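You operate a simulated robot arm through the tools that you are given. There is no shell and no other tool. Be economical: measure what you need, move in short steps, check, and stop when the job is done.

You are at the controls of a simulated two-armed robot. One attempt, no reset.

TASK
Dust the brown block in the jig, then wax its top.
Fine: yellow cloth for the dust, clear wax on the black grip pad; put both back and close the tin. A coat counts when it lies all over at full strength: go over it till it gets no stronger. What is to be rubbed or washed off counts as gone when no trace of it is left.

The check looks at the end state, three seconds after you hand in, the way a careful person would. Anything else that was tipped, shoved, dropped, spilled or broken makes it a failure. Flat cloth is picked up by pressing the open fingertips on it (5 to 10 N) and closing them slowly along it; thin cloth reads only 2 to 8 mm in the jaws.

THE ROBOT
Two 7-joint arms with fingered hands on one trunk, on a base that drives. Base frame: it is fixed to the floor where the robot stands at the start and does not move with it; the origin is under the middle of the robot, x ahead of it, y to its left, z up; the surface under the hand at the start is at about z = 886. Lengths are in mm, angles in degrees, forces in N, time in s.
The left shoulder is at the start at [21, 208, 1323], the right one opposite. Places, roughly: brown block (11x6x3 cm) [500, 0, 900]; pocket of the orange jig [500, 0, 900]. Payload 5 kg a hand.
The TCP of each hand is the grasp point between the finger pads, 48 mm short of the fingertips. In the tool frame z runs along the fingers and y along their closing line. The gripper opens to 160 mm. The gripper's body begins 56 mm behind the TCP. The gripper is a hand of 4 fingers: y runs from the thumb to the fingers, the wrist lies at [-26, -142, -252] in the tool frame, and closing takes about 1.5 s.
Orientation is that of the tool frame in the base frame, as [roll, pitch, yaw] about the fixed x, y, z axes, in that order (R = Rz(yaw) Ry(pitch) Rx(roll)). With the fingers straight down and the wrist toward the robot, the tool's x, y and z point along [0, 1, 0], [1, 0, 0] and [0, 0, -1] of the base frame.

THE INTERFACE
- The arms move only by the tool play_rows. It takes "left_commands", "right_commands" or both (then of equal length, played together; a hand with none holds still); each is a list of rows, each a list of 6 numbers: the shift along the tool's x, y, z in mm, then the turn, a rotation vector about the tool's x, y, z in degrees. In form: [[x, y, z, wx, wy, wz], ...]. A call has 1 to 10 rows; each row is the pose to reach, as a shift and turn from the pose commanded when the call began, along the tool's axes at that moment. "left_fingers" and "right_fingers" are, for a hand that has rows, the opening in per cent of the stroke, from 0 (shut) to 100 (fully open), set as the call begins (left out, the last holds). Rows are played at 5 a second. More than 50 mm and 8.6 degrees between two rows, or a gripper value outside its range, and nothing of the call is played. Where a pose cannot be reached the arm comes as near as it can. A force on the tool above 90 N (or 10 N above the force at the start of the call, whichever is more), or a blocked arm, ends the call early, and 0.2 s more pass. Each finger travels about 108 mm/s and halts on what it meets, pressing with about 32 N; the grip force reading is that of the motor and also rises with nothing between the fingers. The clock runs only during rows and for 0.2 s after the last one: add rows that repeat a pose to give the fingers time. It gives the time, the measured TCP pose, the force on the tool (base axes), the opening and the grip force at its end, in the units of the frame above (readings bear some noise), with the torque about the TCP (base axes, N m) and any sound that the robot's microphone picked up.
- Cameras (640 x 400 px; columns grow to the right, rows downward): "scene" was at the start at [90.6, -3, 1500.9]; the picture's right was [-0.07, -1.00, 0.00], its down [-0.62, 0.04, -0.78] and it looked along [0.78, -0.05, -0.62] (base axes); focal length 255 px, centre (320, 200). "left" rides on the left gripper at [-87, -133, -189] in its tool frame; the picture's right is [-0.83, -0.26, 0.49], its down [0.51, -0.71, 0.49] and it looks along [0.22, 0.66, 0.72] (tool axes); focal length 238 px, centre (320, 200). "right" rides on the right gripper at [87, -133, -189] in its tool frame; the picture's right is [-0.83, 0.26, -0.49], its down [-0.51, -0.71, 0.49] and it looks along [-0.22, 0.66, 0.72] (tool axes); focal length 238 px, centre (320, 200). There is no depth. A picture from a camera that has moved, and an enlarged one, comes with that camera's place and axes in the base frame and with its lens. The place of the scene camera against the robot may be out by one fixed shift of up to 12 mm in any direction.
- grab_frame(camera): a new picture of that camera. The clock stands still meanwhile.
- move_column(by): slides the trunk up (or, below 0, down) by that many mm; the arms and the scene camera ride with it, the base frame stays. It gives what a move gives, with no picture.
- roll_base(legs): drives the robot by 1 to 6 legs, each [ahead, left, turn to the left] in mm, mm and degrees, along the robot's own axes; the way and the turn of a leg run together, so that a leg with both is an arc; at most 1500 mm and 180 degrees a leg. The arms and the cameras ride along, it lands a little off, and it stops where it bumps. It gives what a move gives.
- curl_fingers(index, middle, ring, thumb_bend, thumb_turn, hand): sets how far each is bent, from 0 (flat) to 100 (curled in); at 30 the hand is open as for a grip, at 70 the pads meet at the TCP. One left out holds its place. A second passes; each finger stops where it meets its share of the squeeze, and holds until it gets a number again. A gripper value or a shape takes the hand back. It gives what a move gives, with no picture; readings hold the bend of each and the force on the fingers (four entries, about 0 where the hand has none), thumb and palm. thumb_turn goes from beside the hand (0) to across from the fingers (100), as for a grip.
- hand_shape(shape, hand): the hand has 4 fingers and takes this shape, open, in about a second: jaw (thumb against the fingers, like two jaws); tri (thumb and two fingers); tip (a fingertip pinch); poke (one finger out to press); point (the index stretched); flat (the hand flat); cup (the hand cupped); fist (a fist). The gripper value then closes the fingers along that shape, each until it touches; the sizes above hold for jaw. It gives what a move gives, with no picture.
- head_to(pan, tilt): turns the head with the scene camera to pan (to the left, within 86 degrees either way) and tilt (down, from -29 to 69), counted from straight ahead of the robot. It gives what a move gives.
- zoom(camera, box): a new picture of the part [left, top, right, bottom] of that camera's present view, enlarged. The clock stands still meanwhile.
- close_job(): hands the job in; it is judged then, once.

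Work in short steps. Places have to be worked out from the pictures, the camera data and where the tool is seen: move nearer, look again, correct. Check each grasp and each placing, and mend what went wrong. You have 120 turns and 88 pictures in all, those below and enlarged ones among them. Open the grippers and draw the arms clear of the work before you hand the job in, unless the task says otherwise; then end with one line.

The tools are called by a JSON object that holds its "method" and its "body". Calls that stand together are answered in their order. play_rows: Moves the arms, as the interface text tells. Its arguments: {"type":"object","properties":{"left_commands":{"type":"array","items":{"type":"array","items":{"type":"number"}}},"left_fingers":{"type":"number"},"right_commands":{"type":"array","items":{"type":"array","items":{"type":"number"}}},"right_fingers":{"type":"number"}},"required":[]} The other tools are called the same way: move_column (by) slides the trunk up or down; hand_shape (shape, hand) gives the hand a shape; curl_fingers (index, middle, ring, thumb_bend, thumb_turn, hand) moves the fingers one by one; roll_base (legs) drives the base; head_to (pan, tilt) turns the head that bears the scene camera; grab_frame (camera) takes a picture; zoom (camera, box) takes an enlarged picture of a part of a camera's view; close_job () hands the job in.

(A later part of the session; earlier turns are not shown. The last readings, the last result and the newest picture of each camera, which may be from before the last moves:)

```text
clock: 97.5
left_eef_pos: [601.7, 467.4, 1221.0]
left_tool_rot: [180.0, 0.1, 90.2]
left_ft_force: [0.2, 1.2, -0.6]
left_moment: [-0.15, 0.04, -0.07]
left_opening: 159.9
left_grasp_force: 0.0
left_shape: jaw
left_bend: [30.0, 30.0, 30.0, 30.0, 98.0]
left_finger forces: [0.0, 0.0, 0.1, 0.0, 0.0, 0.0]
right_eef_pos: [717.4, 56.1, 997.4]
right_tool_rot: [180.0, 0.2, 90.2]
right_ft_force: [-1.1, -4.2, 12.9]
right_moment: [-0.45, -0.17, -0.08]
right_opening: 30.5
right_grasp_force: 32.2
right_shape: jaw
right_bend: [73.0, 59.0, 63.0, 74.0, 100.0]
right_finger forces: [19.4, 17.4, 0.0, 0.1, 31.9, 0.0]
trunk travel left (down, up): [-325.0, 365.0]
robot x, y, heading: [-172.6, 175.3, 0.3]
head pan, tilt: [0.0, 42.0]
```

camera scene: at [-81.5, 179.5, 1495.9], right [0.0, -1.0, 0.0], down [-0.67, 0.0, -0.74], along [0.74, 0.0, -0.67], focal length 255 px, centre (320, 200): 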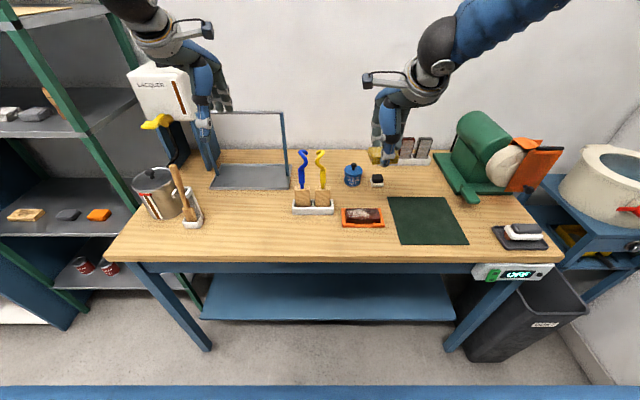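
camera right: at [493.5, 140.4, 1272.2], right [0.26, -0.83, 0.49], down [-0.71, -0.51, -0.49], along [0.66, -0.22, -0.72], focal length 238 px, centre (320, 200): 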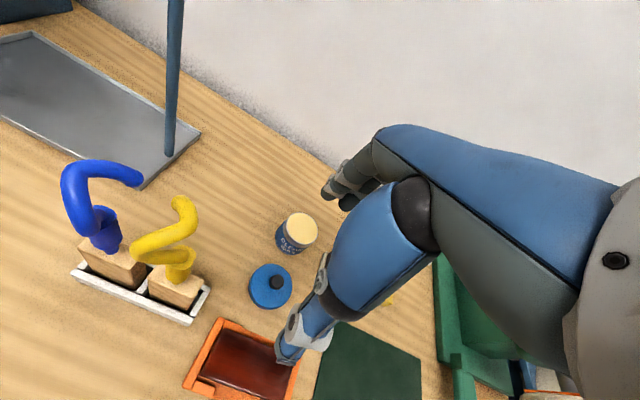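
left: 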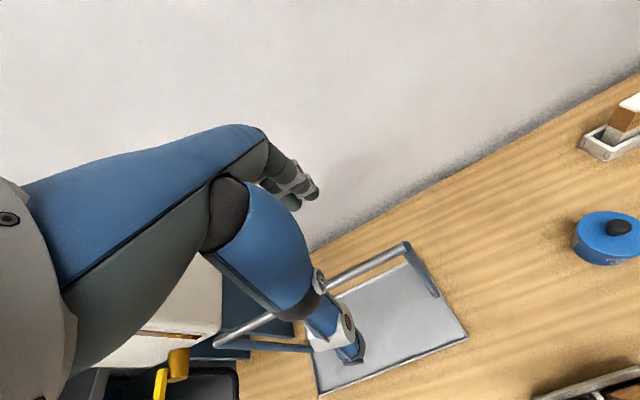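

Reloaded at 13 N. Lift and carry back to the block's left end, then lay lanes that overhang the edges.

{"method": "play_rows", "body": {"right_commands": [[0, 0, -10, 0, 0, 0], [0, 0, -50, 0, 0, 0], [0, -25, -65, 0, 0, 0], [0, -70, -65, 0, 0, 0], [0, -115, -65, 0, 0, 0], [0, -160, -65, 0, 0, 0], [0, -205, -65, 0, 0, 0], [5, -218, -25, 0, 0, 0], [5, -218, 10, 0, 0, 0], [5, -218, 26, 0, 0, 0]]}}

{"method": "play_rows", "body": {"right_commands": [[0, 0, 3.5, 0, 0, 0], [16, 0, 3.5, 0, 0, 0], [16, 8, 3.5, 0, 0, 0], [16, 17, 3.5, 0, 0, 0], [16, 25, 3.5, 0, 0, 0], [4, 25, 3.5, 0, 0, 0], [-10, 25, 3.5, 0, 0, 0], [-24, 25, 3.5, 0, 0, 0], [-38, 25, 3.5, 0, 0, 0], [-52, 25, 3.5, 0, 0, 0]]}}

{"method": "play_rows", "body": {"right_commands": [[-6, 0, 0, 0, 0, 0], [-6, -9, 0, 0, 0, 0], [-6, -18, 0, 0, 0, 0], [-6, -28, 0, 0, 0, 0], [8, -28, 0, 0, 0, 0], [22, -28, 0, 0, 0, 0], [36, -28, 0, 0, 0, 0], [50, -28, 0, 0, 0, 0], [66, -28, 0, 0, 0, 0], [66, -14, 0, 0, 0, 0]]}}

{"method": "play_rows", "body": {"right_commands": [[-16, 0, 0, 0, 0, 0], [-32, 0, 0, 0, 0, 0], [-48, 0, 0, 0, 0, 0], [-64, 0, 0, 0, 0, 0], [-74, 0, 0, 0, 0, 0], [-60, 0, -30, 0, 0, 0], [-80, 20, -70, 0, 0, 0], [-100, 50, -80, 0, 0, 0], [-120, 90, -80, 0, 0, 0], [-120, 90, -80, 0, 0, 0]]}}

{"method": "zoom", "body": {"camera": "scene", "box": [330, 198, 394, 238]}}

```text
clock: 99.7
left_eef_pos: [602.1, 465.5, 1221.4]
left_tool_rot: [-180.0, 0.0, 90.1]
left_ft_force: [1.1, -0.4, -0.2]
left_moment: [-0.01, 0.05, 0.0]
left_opening: 159.9
left_grasp_force: 0.1
left_shape: jaw
left_bend: [30.0, 30.0, 30.0, 30.0, 98.0]
left_finger forces: [0.1, 0.0, 0.0, 0.0, 0.1, 0.0]
right_eef_pos: [499.1, 60.7, 972.5]
right_tool_rot: [-180.0, 0.1, 90.2]
right_ft_force: [0.4, 0.2, -0.1]
right_moment: [-0.04, 0.05, 0.02]
right_opening: 30.0
right_grasp_force: 32.2
right_shape: jaw
right_bend: [73.0, 59.0, 63.0, 74.0, 100.0]
right_finger forces: [19.6, 9.9, 0.1, 0.0, 29.0, 0.0]
trunk travel left (down, up): [-325.0, 365.0]
robot x, y, heading: [-173.6, 174.4, 0.2]
head pan, tilt: [0.0, 42.0]
```

```text
clock: 101.9
left_eef_pos: [601.9, 466.3, 1221.4]
left_tool_rot: [180.0, 0.0, 90.1]
left_ft_force: [-0.1, -1.1, 0.4]
left_moment: [0.06, 0.01, 0.0]
left_opening: 159.8
left_grasp_force: 0.1
left_shape: jaw
left_bend: [30.0, 30.0, 30.0, 30.0, 98.0]
left_finger forces: [0.0, 0.0, 0.0, 0.1, 0.0, 0.1]
right_eef_pos: [523.8, 8.6, 968.0]
right_tool_rot: [179.9, 0.0, 90.2]
right_ft_force: [1.8, 2.7, 7.4]
right_moment: [0.0, -0.25, 0.1]
right_opening: 30.1
right_grasp_force: 31.7
right_shape: jaw
right_bend: [73.0, 59.0, 63.0, 74.0, 100.0]
right_finger forces: [19.0, 16.3, 0.1, 0.1, 30.3, 0.1]
trunk travel left (down, up): [-325.0, 365.0]
robot x, y, heading: [-170.1, 175.5, 0.1]
head pan, tilt: [0.0, 42.0]
```

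```text
clock: 104.1
left_eef_pos: [601.8, 466.4, 1222.2]
left_tool_rot: [180.0, 0.0, 90.2]
left_ft_force: [1.1, 0.2, 0.6]
left_moment: [0.01, 0.07, 0.0]
left_opening: 159.9
left_grasp_force: 0.1
left_shape: jaw
left_bend: [30.0, 30.0, 30.0, 30.0, 98.0]
left_finger forces: [0.1, 0.0, 0.1, 0.0, 0.1, 0.0]
right_eef_pos: [509.9, 75.9, 966.6]
right_tool_rot: [180.0, -0.2, 90.2]
right_ft_force: [-5.3, 1.8, 15.0]
right_moment: [-0.09, 0.17, -0.04]
right_opening: 30.3
right_grasp_force: 31.5
right_shape: jaw
right_bend: [73.0, 59.0, 63.0, 74.0, 100.0]
right_finger forces: [18.4, 14.5, 0.1, 0.1, 36.2, 0.0]
trunk travel left (down, up): [-325.0, 365.0]
robot x, y, heading: [-170.9, 172.8, 0.0]
head pan, tilt: [0.0, 42.0]
```

```text
clock: 106.3
left_eef_pos: [601.7, 466.4, 1221.9]
left_tool_rot: [180.0, 0.0, 90.1]
left_ft_force: [-0.1, 0.4, 0.6]
left_moment: [-0.07, -0.08, -0.05]
left_opening: 159.8
left_grasp_force: 0.0
left_shape: jaw
left_bend: [30.0, 30.0, 30.0, 30.0, 98.0]
left_finger forces: [0.0, 0.1, 0.0, 0.0, 0.1, 0.0]
right_eef_pos: [601.4, -43.5, 1047.7]
right_tool_rot: [179.9, 0.0, 90.1]
right_ft_force: [-0.7, -0.6, -0.2]
right_moment: [-0.05, -0.08, 0.0]
right_opening: 29.9
right_grasp_force: 32.0
right_shape: jaw
right_bend: [73.0, 59.0, 63.0, 74.0, 100.0]
right_finger forces: [19.8, 10.6, 0.0, 0.0, 29.5, 0.0]
trunk travel left (down, up): [-325.0, 365.0]
robot x, y, heading: [-169.0, 171.5, -0.1]
head pan, tilt: [0.0, 42.0]
```

```text
10.00 times, centred on (362, 218) of scene
camera zoom: at [-82.0, 179.1, 1495.9], right [0.0, -1.0, 0.0], down [-0.67, 0.0, -0.74], along [0.74, 0.0, -0.67], focal length 2554 px, centre (-100, 20)
```

zoom: 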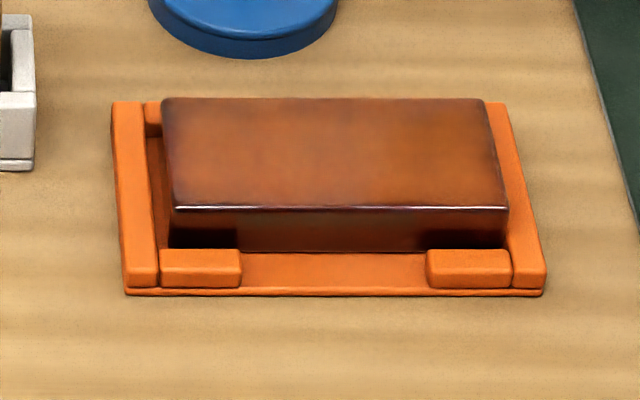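

Much more even; the right end and corners are a bit thinner. Another reload and full pass.

{"method": "play_rows", "body": {"right_commands": [[28, 32, -10, 0, 0, 0], [56, 64, -10, 0, 0, 0], [84, 96, -10, 0, 0, 0], [99, 117, -10, 0, 0, 0], [99, 117, 25, 0, 0, 0], [99, 117, 42, 0, 0, 0], [99, 117, 48, 0, 0, 0], [99, 117, 50.5, 0, 0, 0], [99, 117, 50.5, 0, 0, 3], [99, 117, 50.5, 0, 0, -3]]}}

{"method": "play_rows", "body": {"right_commands": [[0, 0, 0, 0, 0, 6], [0, 0, 0, 0, 0, 0], [0, 0, 0, 0, 0, 6], [0, 0, 0, 0, 0, 3], [0, 0, 0, 0, 0, 3]]}}

```text
clock: 108.5
left_eef_pos: [601.4, 462.9, 1222.6]
left_tool_rot: [-179.9, -0.1, 90.2]
left_ft_force: [0.2, -1.2, 1.5]
left_moment: [0.19, 0.04, 0.04]
left_opening: 159.7
left_grasp_force: 0.2
left_shape: jaw
left_bend: [30.0, 30.0, 30.0, 30.0, 98.0]
left_finger forces: [0.0, 0.1, 0.1, 0.0, 0.0, 0.0]
right_eef_pos: [717.9, 51.6, 998.2]
right_tool_rot: [-180.0, -0.2, 93.2]
right_ft_force: [-1.0, 0.5, 8.4]
right_moment: [-0.07, -0.18, -0.02]
right_opening: 30.2
right_grasp_force: 31.8
right_shape: jaw
right_bend: [73.0, 59.0, 63.0, 74.0, 100.0]
right_finger forces: [19.0, 15.5, 0.1, 0.0, 31.6, 0.1]
trunk travel left (down, up): [-325.0, 365.0]
robot x, y, heading: [-167.1, 174.4, 0.1]
head pan, tilt: [0.0, 42.0]
```

```text
clock: 109.7
left_eef_pos: [601.2, 467.8, 1221.7]
left_tool_rot: [-180.0, 0.0, 90.2]
left_ft_force: [-0.1, 1.2, -0.3]
left_moment: [-0.19, 0.0, -0.01]
left_opening: 159.8
left_grasp_force: 0.1
left_shape: jaw
left_bend: [30.0, 30.0, 30.0, 30.0, 98.0]
left_finger forces: [0.0, 0.0, 0.0, 0.1, 0.0, 0.0]
right_eef_pos: [716.5, 54.8, 998.1]
right_tool_rot: [180.0, 0.1, 90.2]
right_ft_force: [-2.2, -2.4, 11.7]
right_moment: [-0.39, -0.09, -0.12]
right_opening: 29.9
right_grasp_force: 31.9
right_shape: jaw
right_bend: [73.0, 59.0, 63.0, 74.0, 100.0]
right_finger forces: [19.2, 15.3, 0.0, 0.0, 32.1, 0.0]
trunk travel left (down, up): [-325.0, 365.0]
robot x, y, heading: [-168.7, 173.1, -0.2]
head pan, tilt: [0.0, 42.0]
```

Loaded again (12 N). Go to the block's right end and work around the edges, then the middle.

{"method": "play_rows", "body": {"right_commands": [[0, 0, -10, 0, 0, 0], [0, 0, -50, 0, 0, 0], [-10, -30, -65, 0, 0, 0], [-20, -72, -65, 0, 0, 0], [-30, -114, -65, 0, 0, 0], [-40, -156, -65, 0, 0, 0], [-51, -200, -65, 0, 0, 0], [-51, -216, -25, 0, 0, 0], [-51, -216, 10, 0, 0, 0], [-51, -216, 26, 0, 0, 0]]}}

{"method": "play_rows", "body": {"right_commands": [[0, 0, 3.5, 0, 0, 0], [-4, 10, 3.5, 0, 0, 0], [-4, 20, 3.5, 0, 0, 0], [-4, 28, 3.5, 0, 0, 0], [-4, 14, 3.5, 0, 0, 0], [-4, -3, 3.5, 0, 0, 0], [10, -3, 3.5, 0, 0, 0], [24, -3, 3.5, 0, 0, 0], [38, -3, 3.5, 0, 0, 0], [52, -3, 3.5, 0, 0, 0]]}}

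{"method": "play_rows", "body": {"right_commands": [[14, 0, 0, 0, 0, 0], [24, 0, 0, 0, 0, 0], [24, 14, 0, 0, 0, 0], [24, 29, 0, 0, 0, 0], [10, 29, 0, 0, 0, 0], [-4, 29, 0, 0, 0, 0], [-18, 29, 0, 0, 0, 0], [-32, 29, 0, 0, 0, 0], [-46, 29, 0, 0, 0, 0], [-57, 29, 0, 0, 0, 0]]}}

{"method": "play_rows", "body": {"right_commands": [[0, -14, 0, 0, 0, 0], [14, -14, 0, 0, 0, 0], [28, -14, 0, 0, 0, 0], [42, -14, 0, 0, 0, 0], [56, -14, 0, 0, 0, 0], [72, -14, 0, 0, 0, 0], [80, -14, 0, 0, 0, 0], [60, -24, 0, 0, 0, 0], [40, -24, 0, 0, 0, 0], [20, -24, 0, 0, 0, 0]]}}

{"method": "play_rows", "body": {"right_commands": [[-16, 0, 0, 0, 0, 0], [-20, 8, 0, 0, 0, 0], [-20, 18, 0, 0, 0, 0], [-10, 10, -30, 0, 0, 0], [-20, 30, -70, 0, 0, 0], [-40, 60, -80, 0, 0, 0], [-60, 100, -80, 0, 0, 0], [-60, 100, -80, 0, 0, 0]]}}

{"method": "zoom", "body": {"camera": "scene", "box": [330, 198, 394, 238]}}

{"method": "grab_frame", "body": {"camera": "right"}}

```text
clock: 111.9
left_eef_pos: [602.2, 464.6, 1221.5]
left_tool_rot: [179.9, 0.0, 90.0]
left_ft_force: [0.8, 0.3, -0.8]
left_moment: [0.02, 0.02, 0.04]
left_opening: 159.6
left_grasp_force: 0.1
left_shape: jaw
left_bend: [30.0, 30.0, 30.0, 30.0, 98.0]
left_finger forces: [0.1, 0.1, 0.0, 0.0, 0.0, 0.0]
right_eef_pos: [504.2, 0.4, 970.5]
right_tool_rot: [-179.9, 0.0, 90.0]
right_ft_force: [0.5, 0.8, 0.6]
right_moment: [-0.06, 0.09, 0.02]
right_opening: 29.9
right_grasp_force: 31.9
right_shape: jaw
right_bend: [73.0, 59.0, 63.0, 74.0, 100.0]
right_finger forces: [19.5, 9.7, 0.0, 0.0, 29.1, 0.0]
trunk travel left (down, up): [-325.0, 365.0]
robot x, y, heading: [-166.7, 179.0, 0.3]
head pan, tilt: [0.0, 42.0]
```

```text
clock: 114.1
left_eef_pos: [600.8, 465.6, 1222.4]
left_tool_rot: [-180.0, 0.1, 90.0]
left_ft_force: [0.3, 0.2, 0.3]
left_moment: [-0.03, 0.01, -0.01]
left_opening: 159.8
left_grasp_force: 0.0
left_shape: jaw
left_bend: [30.0, 30.0, 30.0, 30.0, 98.0]
left_finger forces: [0.1, 0.1, 0.0, 0.0, 0.0, 0.0]
right_eef_pos: [499.9, 52.5, 968.0]
right_tool_rot: [179.7, 0.0, 90.1]
right_ft_force: [1.1, -6.9, 16.5]
right_moment: [-0.55, -0.43, -0.16]
right_opening: 30.1
right_grasp_force: 31.7
right_shape: jaw
right_bend: [73.0, 59.0, 63.0, 74.0, 100.0]
right_finger forces: [19.6, 20.3, 0.0, 0.1, 32.3, 0.1]
trunk travel left (down, up): [-325.0, 365.0]
robot x, y, heading: [-170.7, 175.6, 0.1]
head pan, tilt: [0.0, 42.0]
```

```text
clock: 116.3
left_eef_pos: [602.5, 465.1, 1223.2]
left_tool_rot: [180.0, 0.0, 90.1]
left_ft_force: [-0.4, -1.3, -0.3]
left_moment: [0.03, 0.01, 0.05]
left_opening: 159.7
left_grasp_force: 0.0
left_shape: jaw
left_bend: [30.0, 30.0, 30.0, 30.0, 98.0]
left_finger forces: [0.1, 0.0, 0.0, 0.1, 0.0, 0.1]
right_eef_pos: [526.7, -3.6, 967.7]
right_tool_rot: [179.9, 0.0, 90.2]
right_ft_force: [0.6, 2.9, 10.6]
right_moment: [0.07, -0.29, 0.13]
right_opening: 30.2
right_grasp_force: 31.5
right_shape: jaw
right_bend: [73.0, 59.0, 63.0, 74.0, 100.0]
right_finger forces: [19.6, 16.7, 0.1, 0.0, 31.0, 0.1]
trunk travel left (down, up): [-325.0, 365.0]
robot x, y, heading: [-167.0, 174.0, 0.3]
head pan, tilt: [0.0, 42.0]
```

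```text
clock: 118.5
left_eef_pos: [602.9, 466.7, 1222.1]
left_tool_rot: [-179.9, 0.0, 90.2]
left_ft_force: [-0.8, -0.9, -0.3]
left_moment: [0.08, -0.02, 0.01]
left_opening: 159.8
left_grasp_force: 0.0
left_shape: jaw
left_bend: [30.0, 30.0, 30.0, 30.0, 98.0]
left_finger forces: [0.0, 0.0, 0.1, 0.0, 0.1, 0.0]
right_eef_pos: [505.8, 15.8, 967.7]
right_tool_rot: [179.9, -0.1, 90.2]
right_ft_force: [2.1, 4.5, 10.6]
right_moment: [0.1, -0.33, 0.15]
right_opening: 30.4
right_grasp_force: 31.9
right_shape: jaw
right_bend: [73.0, 59.0, 63.0, 74.0, 100.0]
right_finger forces: [19.1, 18.9, 0.0, 0.1, 30.5, 0.0]
trunk travel left (down, up): [-325.0, 365.0]
robot x, y, heading: [-168.6, 177.8, 0.2]
head pan, tilt: [0.0, 42.0]
```

```text
clock: 120.3
left_eef_pos: [601.4, 466.7, 1222.3]
left_tool_rot: [-179.9, 0.0, 90.2]
left_ft_force: [-0.5, 0.8, 0.6]
left_moment: [-0.02, -0.06, -0.02]
left_opening: 159.8
left_grasp_force: 0.0
left_shape: jaw
left_bend: [30.0, 30.0, 30.0, 30.0, 98.0]
left_finger forces: [0.1, 0.0, 0.0, 0.0, 0.1, 0.1]
right_eef_pos: [603.7, -42.5, 1050.0]
right_tool_rot: [179.9, 0.0, 90.2]
right_ft_force: [-0.5, 0.1, -0.2]
right_moment: [-0.03, -0.02, 0.03]
right_opening: 29.8
right_grasp_force: 32.4
right_shape: jaw
right_bend: [73.0, 59.0, 63.0, 74.0, 100.0]
right_finger forces: [19.6, 10.4, 0.1, 0.0, 29.3, 0.0]
trunk travel left (down, up): [-325.0, 365.0]
robot x, y, heading: [-168.8, 175.5, 0.1]
head pan, tilt: [0.0, 42.0]
```

```text
10.00 times, centred on (362, 218) of scene
camera zoom: at [-81.9, 179.2, 1495.9], right [0.0, -1.0, 0.0], down [-0.67, 0.0, -0.74], along [0.74, 0.0, -0.67], focal length 2554 px, centre (-100, 20)
```

zoom: 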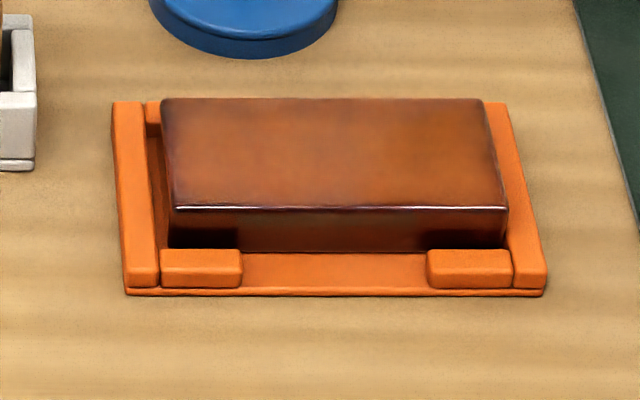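

```text
25 pictures are left
camera right: at [470.4, 43.9, 1238.7], right [0.26, -0.83, 0.49], down [-0.71, -0.51, -0.49], along [0.66, -0.22, -0.72], focal length 238 px, centre (320, 200)
```

right: 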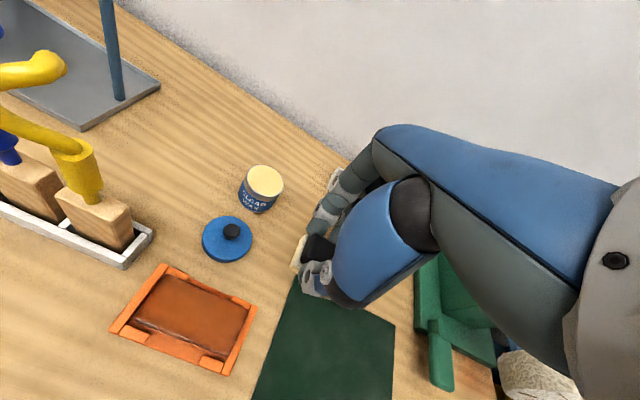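

Right end is now good; the left end looks a little darker. Zoom from the hand camera.

{"method": "zoom", "body": {"camera": "right", "box": [100, 255, 268, 380]}}

```text
3.20 times, centred on (184, 318) of right
camera zoom: at [470.4, 43.9, 1238.7], right [0.26, -0.83, 0.49], down [-0.71, -0.51, -0.49], along [0.66, -0.22, -0.72], focal length 763 px, centre (755, -176)
```

zoom: 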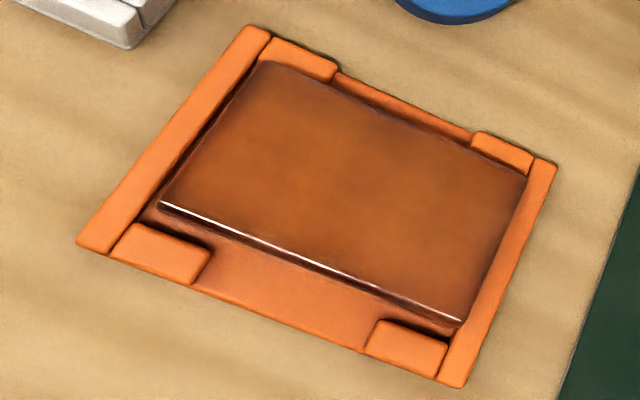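

Left end, back edge and corners are still a touch thinner. Reload again and concentrate on those.

{"method": "play_rows", "body": {"right_commands": [[28, 32, -10, 0, 0, 0], [56, 64, -10, 0, 0, 0], [84, 96, -10, 0, 0, 0], [98, 115, -10, 0, 0, 0], [98, 115, 25, 0, 0, 0], [98, 115, 44, 0, 0, 0], [98, 115, 50, 0, 0, 0], [98, 115, 53, 0, 0, 0], [98, 115, 53, 0, 0, 3], [98, 115, 53, 0, 0, -3]]}}

{"method": "play_rows", "body": {"right_commands": [[0, 0, 0, 0, 0, 6], [0, 0, 0, 0, 0, 0], [0, 0, 0, 0, 0, 6], [0, 0, 0, 0, 0, 3], [0, 0, 0, 0, 0, 3]]}}

```text
clock: 122.5
left_eef_pos: [600.5, 461.9, 1223.4]
left_tool_rot: [179.9, -0.1, 90.1]
left_ft_force: [-0.6, -1.3, -0.3]
left_moment: [0.17, -0.06, 0.03]
left_opening: 159.7
left_grasp_force: 0.1
left_shape: jaw
left_bend: [30.0, 30.0, 30.0, 30.0, 98.0]
left_finger forces: [0.0, 0.1, 0.0, 0.0, 0.0, 0.1]
right_eef_pos: [718.0, 53.7, 996.5]
right_tool_rot: [179.7, -0.1, 93.1]
right_ft_force: [2.1, 0.6, 18.8]
right_moment: [-0.04, -0.58, -0.01]
right_opening: 30.8
right_grasp_force: 31.8
right_shape: jaw
right_bend: [73.0, 59.0, 63.0, 74.0, 100.0]
right_finger forces: [20.6, 21.8, 0.2, 0.0, 31.4, 0.0]
trunk travel left (down, up): [-325.0, 365.0]
robot x, y, heading: [-166.6, 175.3, -0.0]
head pan, tilt: [0.0, 42.0]
```

```text
clock: 123.7
left_eef_pos: [600.7, 468.0, 1222.2]
left_tool_rot: [180.0, 0.0, 90.2]
left_ft_force: [0.7, 1.6, -1.2]
left_moment: [-0.17, -0.01, 0.0]
left_opening: 159.9
left_grasp_force: 0.0
left_shape: jaw
left_bend: [30.0, 30.0, 30.0, 30.0, 98.0]
left_finger forces: [0.0, 0.0, 0.0, 0.0, 0.0, 0.1]
right_eef_pos: [718.3, 55.5, 997.0]
right_tool_rot: [179.8, 0.0, 90.3]
right_ft_force: [1.3, -1.4, 28.4]
right_moment: [-0.38, -0.67, -0.04]
right_opening: 31.5
right_grasp_force: 31.9
right_shape: jaw
right_bend: [73.0, 58.0, 63.0, 74.0, 100.0]
right_finger forces: [22.4, 23.6, 0.0, 0.1, 33.3, 0.1]
trunk travel left (down, up): [-325.0, 365.0]
robot x, y, heading: [-172.9, 172.9, 0.5]
head pan, tilt: [0.0, 42.0]
```

Well loaded (28 N). Go to the back-left corner of the block and rub the left end in lengthwise strokes, then the back edge.

{"method": "play_rows", "body": {"right_commands": [[0, 0, -10, 0, 0, 0], [0, 0, -50, 0, 0, 0], [5, -30, -68, 0, 0, 0], [10, -75, -68, 0, 0, 0], [15, -120, -68, 0, 0, 0], [20, -160, -68, 0, 0, 0], [25, -190, -60, 0, 0, 0], [25, -190, -20, 0, 0, 0], [25, -190, 12, 0, 0, 0], [25, -190, 25, 0, 0, 0]]}}

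{"method": "play_rows", "body": {"right_commands": [[0, 0, 3, 0, 0, 0], [0, -12, 3, 0, 0, 0], [0, -24, 3, 0, 0, 0], [0, -34, 3, 0, 0, 0], [-8, -34, 3, 0, 0, 0], [-8, -20, 3, 0, 0, 0], [-8, -8, 3, 0, 0, 0], [-8, 4, 3, 0, 0, 0], [4, 4, 3, 0, 0, 0], [4, -12, 3, 0, 0, 0]]}}

{"method": "play_rows", "body": {"right_commands": [[0, -12, 0, 0, 0, 0], [0, -22, 0, 0, 0, 0], [-14, -22, 0, 0, 0, 0], [-14, -8, 0, 0, 0, 0], [-14, 6, 0, 0, 0, 0], [-14, 16, 0, 0, 0, 0], [-28, 16, 0, 0, 0, 0], [-42, 16, 0, 0, 0, 0], [-56, 16, 0, 0, 0, 0], [-70, 16, 0, 0, 0, 0]]}}

{"method": "play_rows", "body": {"right_commands": [[-12, 0, 0, 0, 0, 0], [-12, -12, 0, 0, 0, 0], [-12, -26, 0, 0, 0, 0], [-12, -37, 0, 0, 0, 0], [2, -37, 0, 0, 0, 0], [18, -37, 0, 0, 0, 0], [34, -37, 0, 0, 0, 0], [50, -37, 0, 0, 0, 0], [66, -37, 0, 0, 0, 0], [72, -20, 0, 0, 0, 0]]}}

{"method": "play_rows", "body": {"right_commands": [[-16, 0, 0, 0, 0, 0], [-32, 0, 0, 0, 0, 0], [-48, 0, 0, 0, 0, 0], [-64, 0, 0, 0, 0, 0], [-80, 0, 0, 0, 0, 0], [-64, 10, 0, 0, 0, 0], [-64, 10, -40, 0, 0, 0], [-84, 40, -70, 0, 0, 0], [-104, 75, -80, 0, 0, 0], [-120, 95, -80, 0, 0, 0]]}}

{"method": "zoom", "body": {"camera": "scene", "box": [330, 198, 394, 238]}}

{"method": "zoom", "body": {"camera": "right", "box": [100, 255, 268, 380]}}

```text
clock: 125.9
left_eef_pos: [602.0, 465.6, 1222.1]
left_tool_rot: [-179.9, 0.0, 90.2]
left_ft_force: [0.1, -0.1, -0.3]
left_moment: [-0.01, 0.02, 0.02]
left_opening: 159.9
left_grasp_force: 0.0
left_shape: jaw
left_bend: [30.0, 30.0, 30.0, 30.0, 98.0]
left_finger forces: [0.0, 0.0, 0.1, 0.1, 0.0, 0.0]
right_eef_pos: [529.5, 80.3, 969.5]
right_tool_rot: [179.9, 0.0, 90.2]
right_ft_force: [-0.3, -0.5, 0.5]
right_moment: [0.01, 0.06, -0.03]
right_opening: 29.7
right_grasp_force: 31.7
right_shape: jaw
right_bend: [73.0, 59.0, 63.0, 74.0, 100.0]
right_finger forces: [19.0, 10.3, 0.0, 0.0, 28.8, 0.0]
trunk travel left (down, up): [-325.0, 365.0]
robot x, y, heading: [-171.1, 172.5, -0.0]
head pan, tilt: [0.0, 42.0]
```

```text
clock: 128.1
left_eef_pos: [601.3, 466.4, 1221.7]
left_tool_rot: [-180.0, 0.0, 90.2]
left_ft_force: [-0.1, -0.1, 1.4]
left_moment: [0.02, -0.05, 0.02]
left_opening: 159.8
left_grasp_force: 0.1
left_shape: jaw
left_bend: [30.0, 30.0, 30.0, 30.0, 98.0]
left_finger forces: [0.0, 0.1, 0.0, 0.1, 0.0, 0.0]
right_eef_pos: [519.2, 85.0, 966.8]
right_tool_rot: [179.8, -0.2, 90.2]
right_ft_force: [5.5, -0.2, 10.8]
right_moment: [-0.25, -0.64, 0.06]
right_opening: 30.6
right_grasp_force: 31.6
right_shape: jaw
right_bend: [73.0, 59.0, 63.0, 74.0, 100.0]
right_finger forces: [20.5, 21.1, 0.0, 0.0, 28.9, 0.0]
trunk travel left (down, up): [-325.0, 365.0]
robot x, y, heading: [-168.8, 176.3, 0.4]
head pan, tilt: [0.0, 42.0]
```

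```text
clock: 130.3
left_eef_pos: [601.7, 464.8, 1220.4]
left_tool_rot: [180.0, 0.0, 90.2]
left_ft_force: [-0.1, -1.3, 1.0]
left_moment: [0.05, -0.03, 0.02]
left_opening: 159.8
left_grasp_force: 0.0
left_shape: jaw
left_bend: [30.0, 30.0, 30.0, 30.0, 98.0]
left_finger forces: [0.0, 0.1, 0.0, 0.0, 0.0, 0.1]
right_eef_pos: [533.0, 14.5, 966.3]
right_tool_rot: [179.9, -0.1, 90.2]
right_ft_force: [1.5, 5.3, 14.4]
right_moment: [0.06, -0.3, 0.07]
right_opening: 30.4
right_grasp_force: 31.8
right_shape: jaw
right_bend: [73.0, 59.0, 63.0, 74.0, 100.0]
right_finger forces: [20.2, 16.7, 0.0, 0.0, 31.2, 0.0]
trunk travel left (down, up): [-325.0, 365.0]
robot x, y, heading: [-169.6, 174.3, 0.5]
head pan, tilt: [0.0, 42.0]
```

```text
clock: 132.5
left_eef_pos: [601.2, 465.9, 1221.1]
left_tool_rot: [179.9, -0.1, 90.2]
left_ft_force: [1.1, 0.2, 0.3]
left_moment: [-0.01, 0.05, -0.03]
left_opening: 159.8
left_grasp_force: 0.0
left_shape: jaw
left_bend: [30.0, 30.0, 30.0, 30.0, 98.0]
left_finger forces: [0.1, 0.0, 0.0, 0.0, 0.0, 0.0]
right_eef_pos: [511.8, 84.9, 966.8]
right_tool_rot: [180.0, 0.0, 90.1]
right_ft_force: [-8.2, -1.9, 21.1]
right_moment: [-0.21, 0.19, -0.09]
right_opening: 30.6
right_grasp_force: 31.8
right_shape: jaw
right_bend: [73.0, 59.0, 63.0, 74.0, 100.0]
right_finger forces: [18.2, 16.7, 0.1, 0.0, 38.6, 0.0]
trunk travel left (down, up): [-325.0, 365.0]
robot x, y, heading: [-167.6, 174.6, 0.1]
head pan, tilt: [0.0, 42.0]
```

```text
clock: 134.7
left_eef_pos: [601.9, 463.4, 1222.3]
left_tool_rot: [180.0, 0.0, 90.1]
left_ft_force: [0.3, -1.1, -0.9]
left_moment: [0.08, 0.02, 0.05]
left_opening: 159.9
left_grasp_force: 0.0
left_shape: jaw
left_bend: [30.0, 30.0, 30.0, 30.0, 98.0]
left_finger forces: [0.0, 0.0, 0.1, 0.0, 0.0, 0.0]
right_eef_pos: [609.8, -33.4, 1046.9]
right_tool_rot: [-179.9, 0.0, 90.2]
right_ft_force: [-1.0, 0.1, -1.0]
right_moment: [0.03, -0.05, -0.01]
right_opening: 29.8
right_grasp_force: 31.7
right_shape: jaw
right_bend: [73.0, 59.0, 63.0, 74.0, 100.0]
right_finger forces: [20.1, 10.4, 0.1, 0.0, 29.5, 0.1]
trunk travel left (down, up): [-325.0, 365.0]
robot x, y, heading: [-170.0, 178.2, 0.1]
head pan, tilt: [0.0, 42.0]
```

```text
10.00 times, centred on (362, 218) of scene
camera zoom: at [-81.1, 177.5, 1495.8], right [0.0, -1.0, 0.0], down [-0.67, 0.0, -0.74], along [0.74, 0.0, -0.67], focal length 2554 px, centre (-100, 20)
```

zoom: 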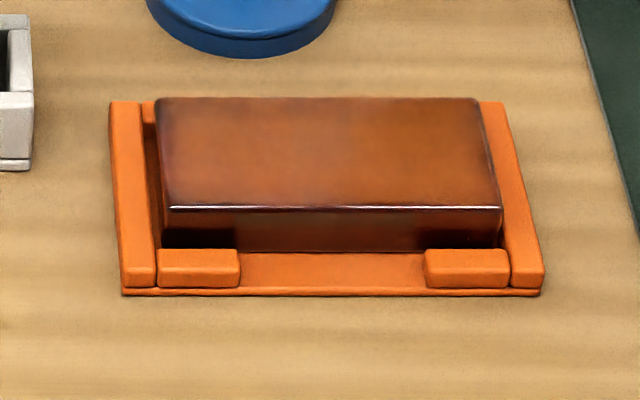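

```text
3.20 times, centred on (184, 318) of right
camera zoom: at [474.6, 52.4, 1236.7], right [0.26, -0.83, 0.49], down [-0.71, -0.51, -0.49], along [0.66, -0.22, -0.72], focal length 763 px, centre (755, -176)
```

zoom: 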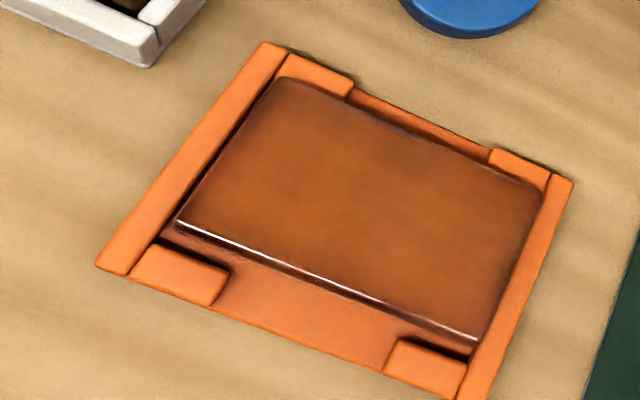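

Nearly uniform now. One more reload and full pass over everything to make sure it gets no stronger.

{"method": "play_rows", "body": {"right_commands": [[28, 32, -10, 0, 0, 0], [56, 64, -10, 0, 0, 0], [80, 90, -10, 0, 0, 0], [88, 108, -10, 0, 0, 0], [88, 108, 25, 0, 0, 0], [88, 108, 44, 0, 0, 0], [88, 108, 49, 0, 0, 0], [88, 108, 51, 0, 0, 0], [88, 108, 51, 0, 0, 3], [88, 108, 51, 0, 0, -3]]}}

{"method": "play_rows", "body": {"right_commands": [[0, 0, 0, 0, 0, 6], [0, 0, 0, 0, 0, 0], [0, 0, 0, 0, 0, 6], [0, 0, 0, 0, 0, 3], [0, 0, 0, 0, 0, 3]]}}

```text
clock: 136.9
left_eef_pos: [601.2, 463.7, 1222.7]
left_tool_rot: [180.0, 0.0, 90.1]
left_ft_force: [0.2, -1.0, 1.3]
left_moment: [0.18, -0.01, 0.06]
left_opening: 159.8
left_grasp_force: 0.1
left_shape: jaw
left_bend: [30.0, 30.0, 30.0, 30.0, 98.0]
left_finger forces: [0.1, 0.0, 0.1, 0.0, 0.0, 0.0]
right_eef_pos: [715.5, 52.6, 998.4]
right_tool_rot: [179.8, -0.1, 93.0]
right_ft_force: [1.5, 1.4, 13.0]
right_moment: [-0.03, -0.35, 0.05]
right_opening: 30.1
right_grasp_force: 32.6
right_shape: jaw
right_bend: [73.0, 59.0, 63.0, 74.0, 100.0]
right_finger forces: [19.9, 17.7, 0.0, 0.1, 31.7, 0.0]
trunk travel left (down, up): [-325.0, 365.0]
robot x, y, heading: [-169.0, 174.4, -0.1]
head pan, tilt: [0.0, 42.0]
```

```text
clock: 138.1
left_eef_pos: [600.8, 467.4, 1222.6]
left_tool_rot: [-180.0, 0.1, 90.2]
left_ft_force: [0.0, 0.5, -0.4]
left_moment: [-0.16, 0.04, -0.04]
left_opening: 159.8
left_grasp_force: 0.1
left_shape: jaw
left_bend: [30.0, 30.0, 30.0, 30.0, 98.0]
left_finger forces: [0.1, 0.0, 0.0, 0.0, 0.0, 0.0]
right_eef_pos: [715.9, 55.0, 997.9]
right_tool_rot: [179.9, 0.0, 90.1]
right_ft_force: [0.5, -2.9, 20.6]
right_moment: [-0.47, -0.45, -0.08]
right_opening: 30.6
right_grasp_force: 31.9
right_shape: jaw
right_bend: [73.0, 59.0, 63.0, 74.0, 100.0]
right_finger forces: [21.2, 21.2, 0.0, 0.0, 33.5, 0.1]
trunk travel left (down, up): [-325.0, 365.0]
robot x, y, heading: [-169.6, 173.0, -0.2]
head pan, tilt: [0.0, 42.0]
```

Loaded. Another complete pass, starting at the left end.

{"method": "play_rows", "body": {"right_commands": [[0, 0, -10, 0, 0, 0], [0, 0, -50, 0, 0, 0], [5, -30, -68, 0, 0, 0], [10, -75, -68, 0, 0, 0], [15, -120, -68, 0, 0, 0], [20, -160, -68, 0, 0, 0], [28, -188, -60, 0, 0, 0], [28, -188, -20, 0, 0, 0], [28, -188, 12, 0, 0, 0], [28, -188, 26, 0, 0, 0]]}}

{"method": "play_rows", "body": {"right_commands": [[0, 0, 3, 0, 0, 0], [0, -12, 3, 0, 0, 0], [0, -24, 3, 0, 0, 0], [0, -35, 3, 0, 0, 0], [-14, -35, 3, 0, 0, 0], [-14, -20, 3, 0, 0, 0], [-14, -8, 3, 0, 0, 0], [-14, 6, 3, 0, 0, 0], [0, 6, 3, 0, 0, 0], [0, -15, 3, 0, 0, 0]]}}

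{"method": "play_rows", "body": {"right_commands": [[-16, 0, 0, 0, 0, 0], [-32, 0, 0, 0, 0, 0], [-48, 0, 0, 0, 0, 0], [-64, 0, 0, 0, 0, 0], [-84, 0, 0, 0, 0, 0], [-84, 21, 0, 0, 0, 0], [-68, 21, 0, 0, 0, 0], [-50, 21, 0, 0, 0, 0], [-32, 21, 0, 0, 0, 0], [-12, 21, 0, 0, 0, 0]]}}

{"method": "play_rows", "body": {"right_commands": [[12, 0, 0, 0, 0, 0], [12, -20, 0, 0, 0, 0], [12, -41, 0, 0, 0, 0], [-4, -41, 0, 0, 0, 0], [-20, -41, 0, 0, 0, 0], [-36, -41, 0, 0, 0, 0], [-52, -41, 0, 0, 0, 0], [-70, -41, 0, 0, 0, 0], [-70, -20, 0, 0, 0, 0], [-70, -4, 0, 0, 0, 0]]}}

{"method": "play_rows", "body": {"right_commands": [[16, -10, 0, 0, 0, 0], [32, -10, 0, 0, 0, 0], [48, -10, 0, 0, 0, 0], [64, -10, 0, 0, 0, 0], [80, -10, 0, 0, 0, 0], [80, -24, 0, 0, 0, 0], [60, -24, 0, 0, 0, 0], [40, -24, 0, 0, 0, 0], [20, -24, 0, 0, 0, 0], [0, -24, 0, 0, 0, 0]]}}

{"method": "play_rows", "body": {"right_commands": [[0, 0, -30, 0, 0, 0], [-5, 10, -70, 0, 0, 0], [-15, 40, -80, 0, 0, 0], [-30, 80, -80, 0, 0, 0], [-45, 108, -80, 0, 0, 0], [-45, 108, -80, 0, 0, 0]]}}

{"method": "zoom", "body": {"camera": "scene", "box": [330, 198, 394, 238]}}

{"method": "zoom", "body": {"camera": "right", "box": [100, 255, 268, 380]}}

```text
clock: 140.3
left_eef_pos: [600.9, 464.3, 1220.4]
left_tool_rot: [-179.9, -0.1, 90.1]
left_ft_force: [0.4, -0.8, -0.4]
left_moment: [0.01, 0.04, 0.02]
left_opening: 160.1
left_grasp_force: 0.2
left_shape: jaw
left_bend: [30.0, 30.0, 30.0, 30.0, 98.0]
left_finger forces: [0.1, 0.0, 0.1, 0.0, 0.1, 0.0]
right_eef_pos: [527.6, 82.9, 970.1]
right_tool_rot: [-179.9, 0.0, 90.1]
right_ft_force: [1.2, 0.7, 0.5]
right_moment: [-0.02, 0.03, -0.02]
right_opening: 29.9
right_grasp_force: 31.4
right_shape: jaw
right_bend: [73.0, 59.0, 63.0, 74.0, 100.0]
right_finger forces: [19.7, 9.9, 0.1, 0.0, 29.1, 0.1]
trunk travel left (down, up): [-325.0, 365.0]
robot x, y, heading: [-169.3, 176.2, 0.1]
head pan, tilt: [0.0, 42.0]
```

```text
clock: 142.5
left_eef_pos: [601.0, 465.5, 1222.1]
left_tool_rot: [179.9, 0.0, 90.3]
left_ft_force: [-0.7, -1.0, 0.3]
left_moment: [0.02, -0.07, 0.01]
left_opening: 159.6
left_grasp_force: 0.1
left_shape: jaw
left_bend: [30.0, 30.0, 30.0, 30.0, 98.0]
left_finger forces: [0.1, 0.0, 0.0, 0.1, 0.0, 0.0]
right_eef_pos: [511.1, 82.7, 968.5]
right_tool_rot: [179.9, 0.0, 90.3]
right_ft_force: [1.9, 1.1, 5.8]
right_moment: [-0.08, -0.34, 0.09]
right_opening: 30.2
right_grasp_force: 31.6
right_shape: jaw
right_bend: [73.0, 59.0, 63.0, 74.0, 100.0]
right_finger forces: [19.9, 17.0, 0.0, 0.0, 29.7, 0.0]
trunk travel left (down, up): [-325.0, 365.0]
robot x, y, heading: [-173.3, 178.0, 0.2]
head pan, tilt: [0.0, 42.0]
```

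```text
clock: 144.7
left_eef_pos: [601.5, 465.3, 1222.9]
left_tool_rot: [179.9, 0.0, 90.1]
left_ft_force: [0.0, 0.2, 0.1]
left_moment: [-0.1, -0.03, -0.04]
left_opening: 160.0
left_grasp_force: 0.0
left_shape: jaw
left_bend: [30.0, 30.0, 30.0, 30.0, 98.0]
left_finger forces: [0.2, 0.0, 0.0, 0.1, 0.0, 0.1]
right_eef_pos: [533.3, 69.9, 967.4]
right_tool_rot: [179.8, 0.0, 90.0]
right_ft_force: [0.2, -9.0, 20.6]
right_moment: [-0.67, -0.27, -0.14]
right_opening: 30.7
right_grasp_force: 32.2
right_shape: jaw
right_bend: [73.0, 59.0, 63.0, 74.0, 100.0]
right_finger forces: [19.9, 21.3, 0.1, 0.1, 33.9, 0.1]
trunk travel left (down, up): [-325.0, 365.0]
robot x, y, heading: [-168.0, 177.5, 0.2]
head pan, tilt: [0.0, 42.0]
```

```text
clock: 146.9
left_eef_pos: [601.4, 464.9, 1222.8]
left_tool_rot: [179.9, -0.1, 90.0]
left_ft_force: [0.0, 0.6, -0.3]
left_moment: [0.01, 0.01, -0.01]
left_opening: 159.6
left_grasp_force: 0.1
left_shape: jaw
left_bend: [30.0, 30.0, 30.0, 30.0, 98.0]
left_finger forces: [0.1, 0.0, 0.1, 0.0, 0.1, 0.1]
right_eef_pos: [529.5, -0.6, 967.3]
right_tool_rot: [179.9, 0.0, 90.1]
right_ft_force: [-4.3, -0.7, 14.2]
right_moment: [-0.21, 0.0, -0.11]
right_opening: 30.7
right_grasp_force: 32.0
right_shape: jaw
right_bend: [73.0, 60.0, 63.0, 74.0, 100.0]
right_finger forces: [19.6, 15.1, 0.0, 0.0, 35.2, 0.0]
trunk travel left (down, up): [-325.0, 365.0]
robot x, y, heading: [-168.4, 173.1, 0.4]
head pan, tilt: [0.0, 42.0]
```

```text
clock: 149.1
left_eef_pos: [601.6, 465.0, 1223.5]
left_tool_rot: [179.9, -0.1, 90.2]
left_ft_force: [-0.8, -1.4, 0.7]
left_moment: [0.08, -0.03, 0.01]
left_opening: 159.8
left_grasp_force: 0.1
left_shape: jaw
left_bend: [30.0, 30.0, 30.0, 30.0, 98.0]
left_finger forces: [0.0, 0.0, 0.0, 0.0, 0.0, 0.1]
right_eef_pos: [506.8, 0.1, 966.4]
right_tool_rot: [179.7, 0.0, 90.1]
right_ft_force: [1.5, 7.2, 19.6]
right_moment: [0.08, -0.48, 0.18]
right_opening: 30.8
right_grasp_force: 31.9
right_shape: jaw
right_bend: [73.0, 59.0, 63.0, 74.0, 100.0]
right_finger forces: [20.1, 22.7, 0.0, 0.1, 33.0, 0.1]
trunk travel left (down, up): [-325.0, 365.0]
robot x, y, heading: [-168.7, 172.2, 0.2]
head pan, tilt: [0.0, 42.0]
```

```text
clock: 150.5
left_eef_pos: [602.1, 466.3, 1221.1]
left_tool_rot: [180.0, 0.0, 90.2]
left_ft_force: [0.1, 0.2, 0.5]
left_moment: [-0.03, -0.03, 0.01]
left_opening: 159.9
left_grasp_force: 0.0
left_shape: jaw
left_bend: [30.0, 30.0, 30.0, 30.0, 98.0]
left_finger forces: [0.1, 0.0, 0.0, 0.0, 0.1, 0.1]
right_eef_pos: [614.0, -44.7, 1048.2]
right_tool_rot: [180.0, 0.0, 90.2]
right_ft_force: [-0.5, 0.9, 1.4]
right_moment: [-0.03, 0.0, -0.03]
right_opening: 30.2
right_grasp_force: 31.8
right_shape: jaw
right_bend: [73.0, 59.0, 63.0, 74.0, 100.0]
right_finger forces: [19.9, 10.7, 0.0, 0.1, 29.8, 0.1]
trunk travel left (down, up): [-325.0, 365.0]
robot x, y, heading: [-166.7, 171.0, 0.2]
head pan, tilt: [0.0, 42.0]
```

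```text
10.00 times, centred on (362, 218) of scene
camera zoom: at [-81.4, 179.2, 1495.9], right [0.0, -1.0, 0.0], down [-0.67, 0.0, -0.74], along [0.74, 0.0, -0.67], focal length 2554 px, centre (-100, 20)
```

zoom: 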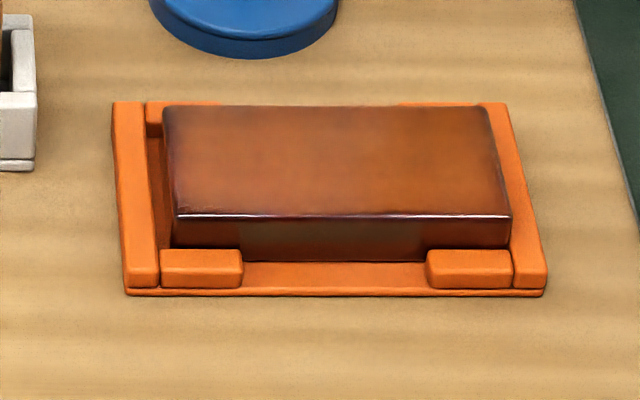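

```text
3.20 times, centred on (184, 318) of right
camera zoom: at [480.2, 42.7, 1236.6], right [0.26, -0.83, 0.49], down [-0.71, -0.51, -0.49], along [0.66, -0.22, -0.72], focal length 763 px, centre (755, -176)
```

zoom: 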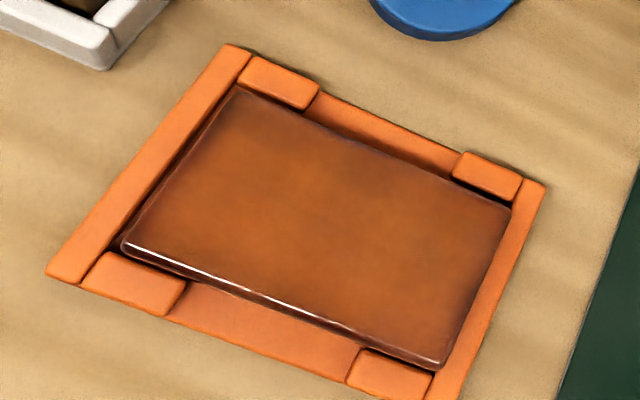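

Essentially uniform; only the extreme left margin looks slightly thinner. One last reload devoted to the left end and the back edge.

{"method": "play_rows", "body": {"right_commands": [[28, 30, -10, 0, 0, 0], [56, 60, -10, 0, 0, 0], [84, 88, -10, 0, 0, 0], [99, 103, -10, 0, 0, 0], [99, 103, 25, 0, 0, 0], [99, 103, 44, 0, 0, 0], [99, 103, 49, 0, 0, 0], [99, 103, 51.5, 0, 0, 0], [99, 103, 51.5, 0, 0, 3], [99, 103, 51.5, 0, 0, -3]]}}

{"method": "play_rows", "body": {"right_commands": [[0, 0, 0, 0, 0, 6], [0, 0, 0, 0, 0, 0], [0, 0, 0, 0, 0, 6], [0, 0, 0, 0, 0, 3], [0, 0, 0, 0, 0, 3]]}}

{"method": "play_rows", "body": {"right_commands": [[0, 0, -10, 0, 0, 0], [0, 0, -50, 0, 0, 0], [5, -30, -68, 0, 0, 0], [10, -75, -68, 0, 0, 0], [15, -120, -68, 0, 0, 0], [16, -160, -68, 0, 0, 0], [16, -188, -60, 0, 0, 0], [16, -188, -20, 0, 0, 0], [16, -188, 12, 0, 0, 0], [16, -188, 26, 0, 0, 0]]}}

```text
clock: 152.7
left_eef_pos: [601.2, 462.6, 1222.7]
left_tool_rot: [180.0, 0.0, 90.1]
left_ft_force: [-0.4, -1.9, -0.5]
left_moment: [0.17, 0.01, 0.02]
left_opening: 160.0
left_grasp_force: 0.0
left_shape: jaw
left_bend: [30.0, 30.0, 30.0, 30.0, 98.0]
left_finger forces: [0.0, 0.1, 0.0, 0.0, 0.0, 0.0]
right_eef_pos: [718.6, 52.8, 996.2]
right_tool_rot: [179.8, -0.1, 93.2]
right_ft_force: [1.1, 1.2, 18.0]
right_moment: [-0.13, -0.6, -0.02]
right_opening: 30.7
right_grasp_force: 32.0
right_shape: jaw
right_bend: [73.0, 59.0, 63.0, 74.0, 100.0]
right_finger forces: [20.4, 22.4, 0.0, 0.0, 32.2, 0.0]
trunk travel left (down, up): [-325.0, 365.0]
robot x, y, heading: [-169.6, 178.6, 0.3]
head pan, tilt: [0.0, 42.0]
```

```text
clock: 153.9
left_eef_pos: [600.8, 468.2, 1220.7]
left_tool_rot: [179.9, 0.1, 90.2]
left_ft_force: [-0.1, 1.1, -1.1]
left_moment: [-0.15, 0.03, -0.04]
left_opening: 159.9
left_grasp_force: 0.2
left_shape: jaw
left_bend: [30.0, 30.0, 30.0, 30.0, 98.0]
left_finger forces: [0.0, 0.1, 0.1, 0.0, 0.0, 0.0]
right_eef_pos: [717.0, 54.4, 996.9]
right_tool_rot: [179.9, 0.2, 90.2]
right_ft_force: [0.4, -3.3, 24.5]
right_moment: [-0.44, -0.57, -0.09]
right_opening: 31.0
right_grasp_force: 31.9
right_shape: jaw
right_bend: [73.0, 59.0, 63.0, 74.0, 100.0]
right_finger forces: [21.7, 23.2, 0.1, 0.0, 33.4, 0.0]
trunk travel left (down, up): [-325.0, 365.0]
robot x, y, heading: [-172.0, 176.3, -0.0]
head pan, tilt: [0.0, 42.0]
```

```text
clock: 156.1
left_eef_pos: [602.4, 466.2, 1221.4]
left_tool_rot: [179.9, -0.1, 90.1]
left_ft_force: [-0.7, 0.2, -1.0]
left_moment: [-0.01, 0.01, 0.0]
left_opening: 159.8
left_grasp_force: 0.1
left_shape: jaw
left_bend: [30.0, 30.0, 30.0, 30.0, 98.0]
left_finger forces: [0.1, 0.0, 0.1, 0.0, 0.2, 0.0]
right_eef_pos: [528.6, 69.1, 968.2]
right_tool_rot: [180.0, 0.0, 90.2]
right_ft_force: [-0.3, 0.2, 1.6]
right_moment: [-0.02, 0.03, -0.01]
right_opening: 30.1
right_grasp_force: 31.8
right_shape: jaw
right_bend: [73.0, 59.0, 63.0, 74.0, 100.0]
right_finger forces: [19.1, 11.7, 0.0, 0.0, 30.1, 0.1]
trunk travel left (down, up): [-325.0, 365.0]
robot x, y, heading: [-171.5, 177.4, 0.2]
head pan, tilt: [0.0, 42.0]
```

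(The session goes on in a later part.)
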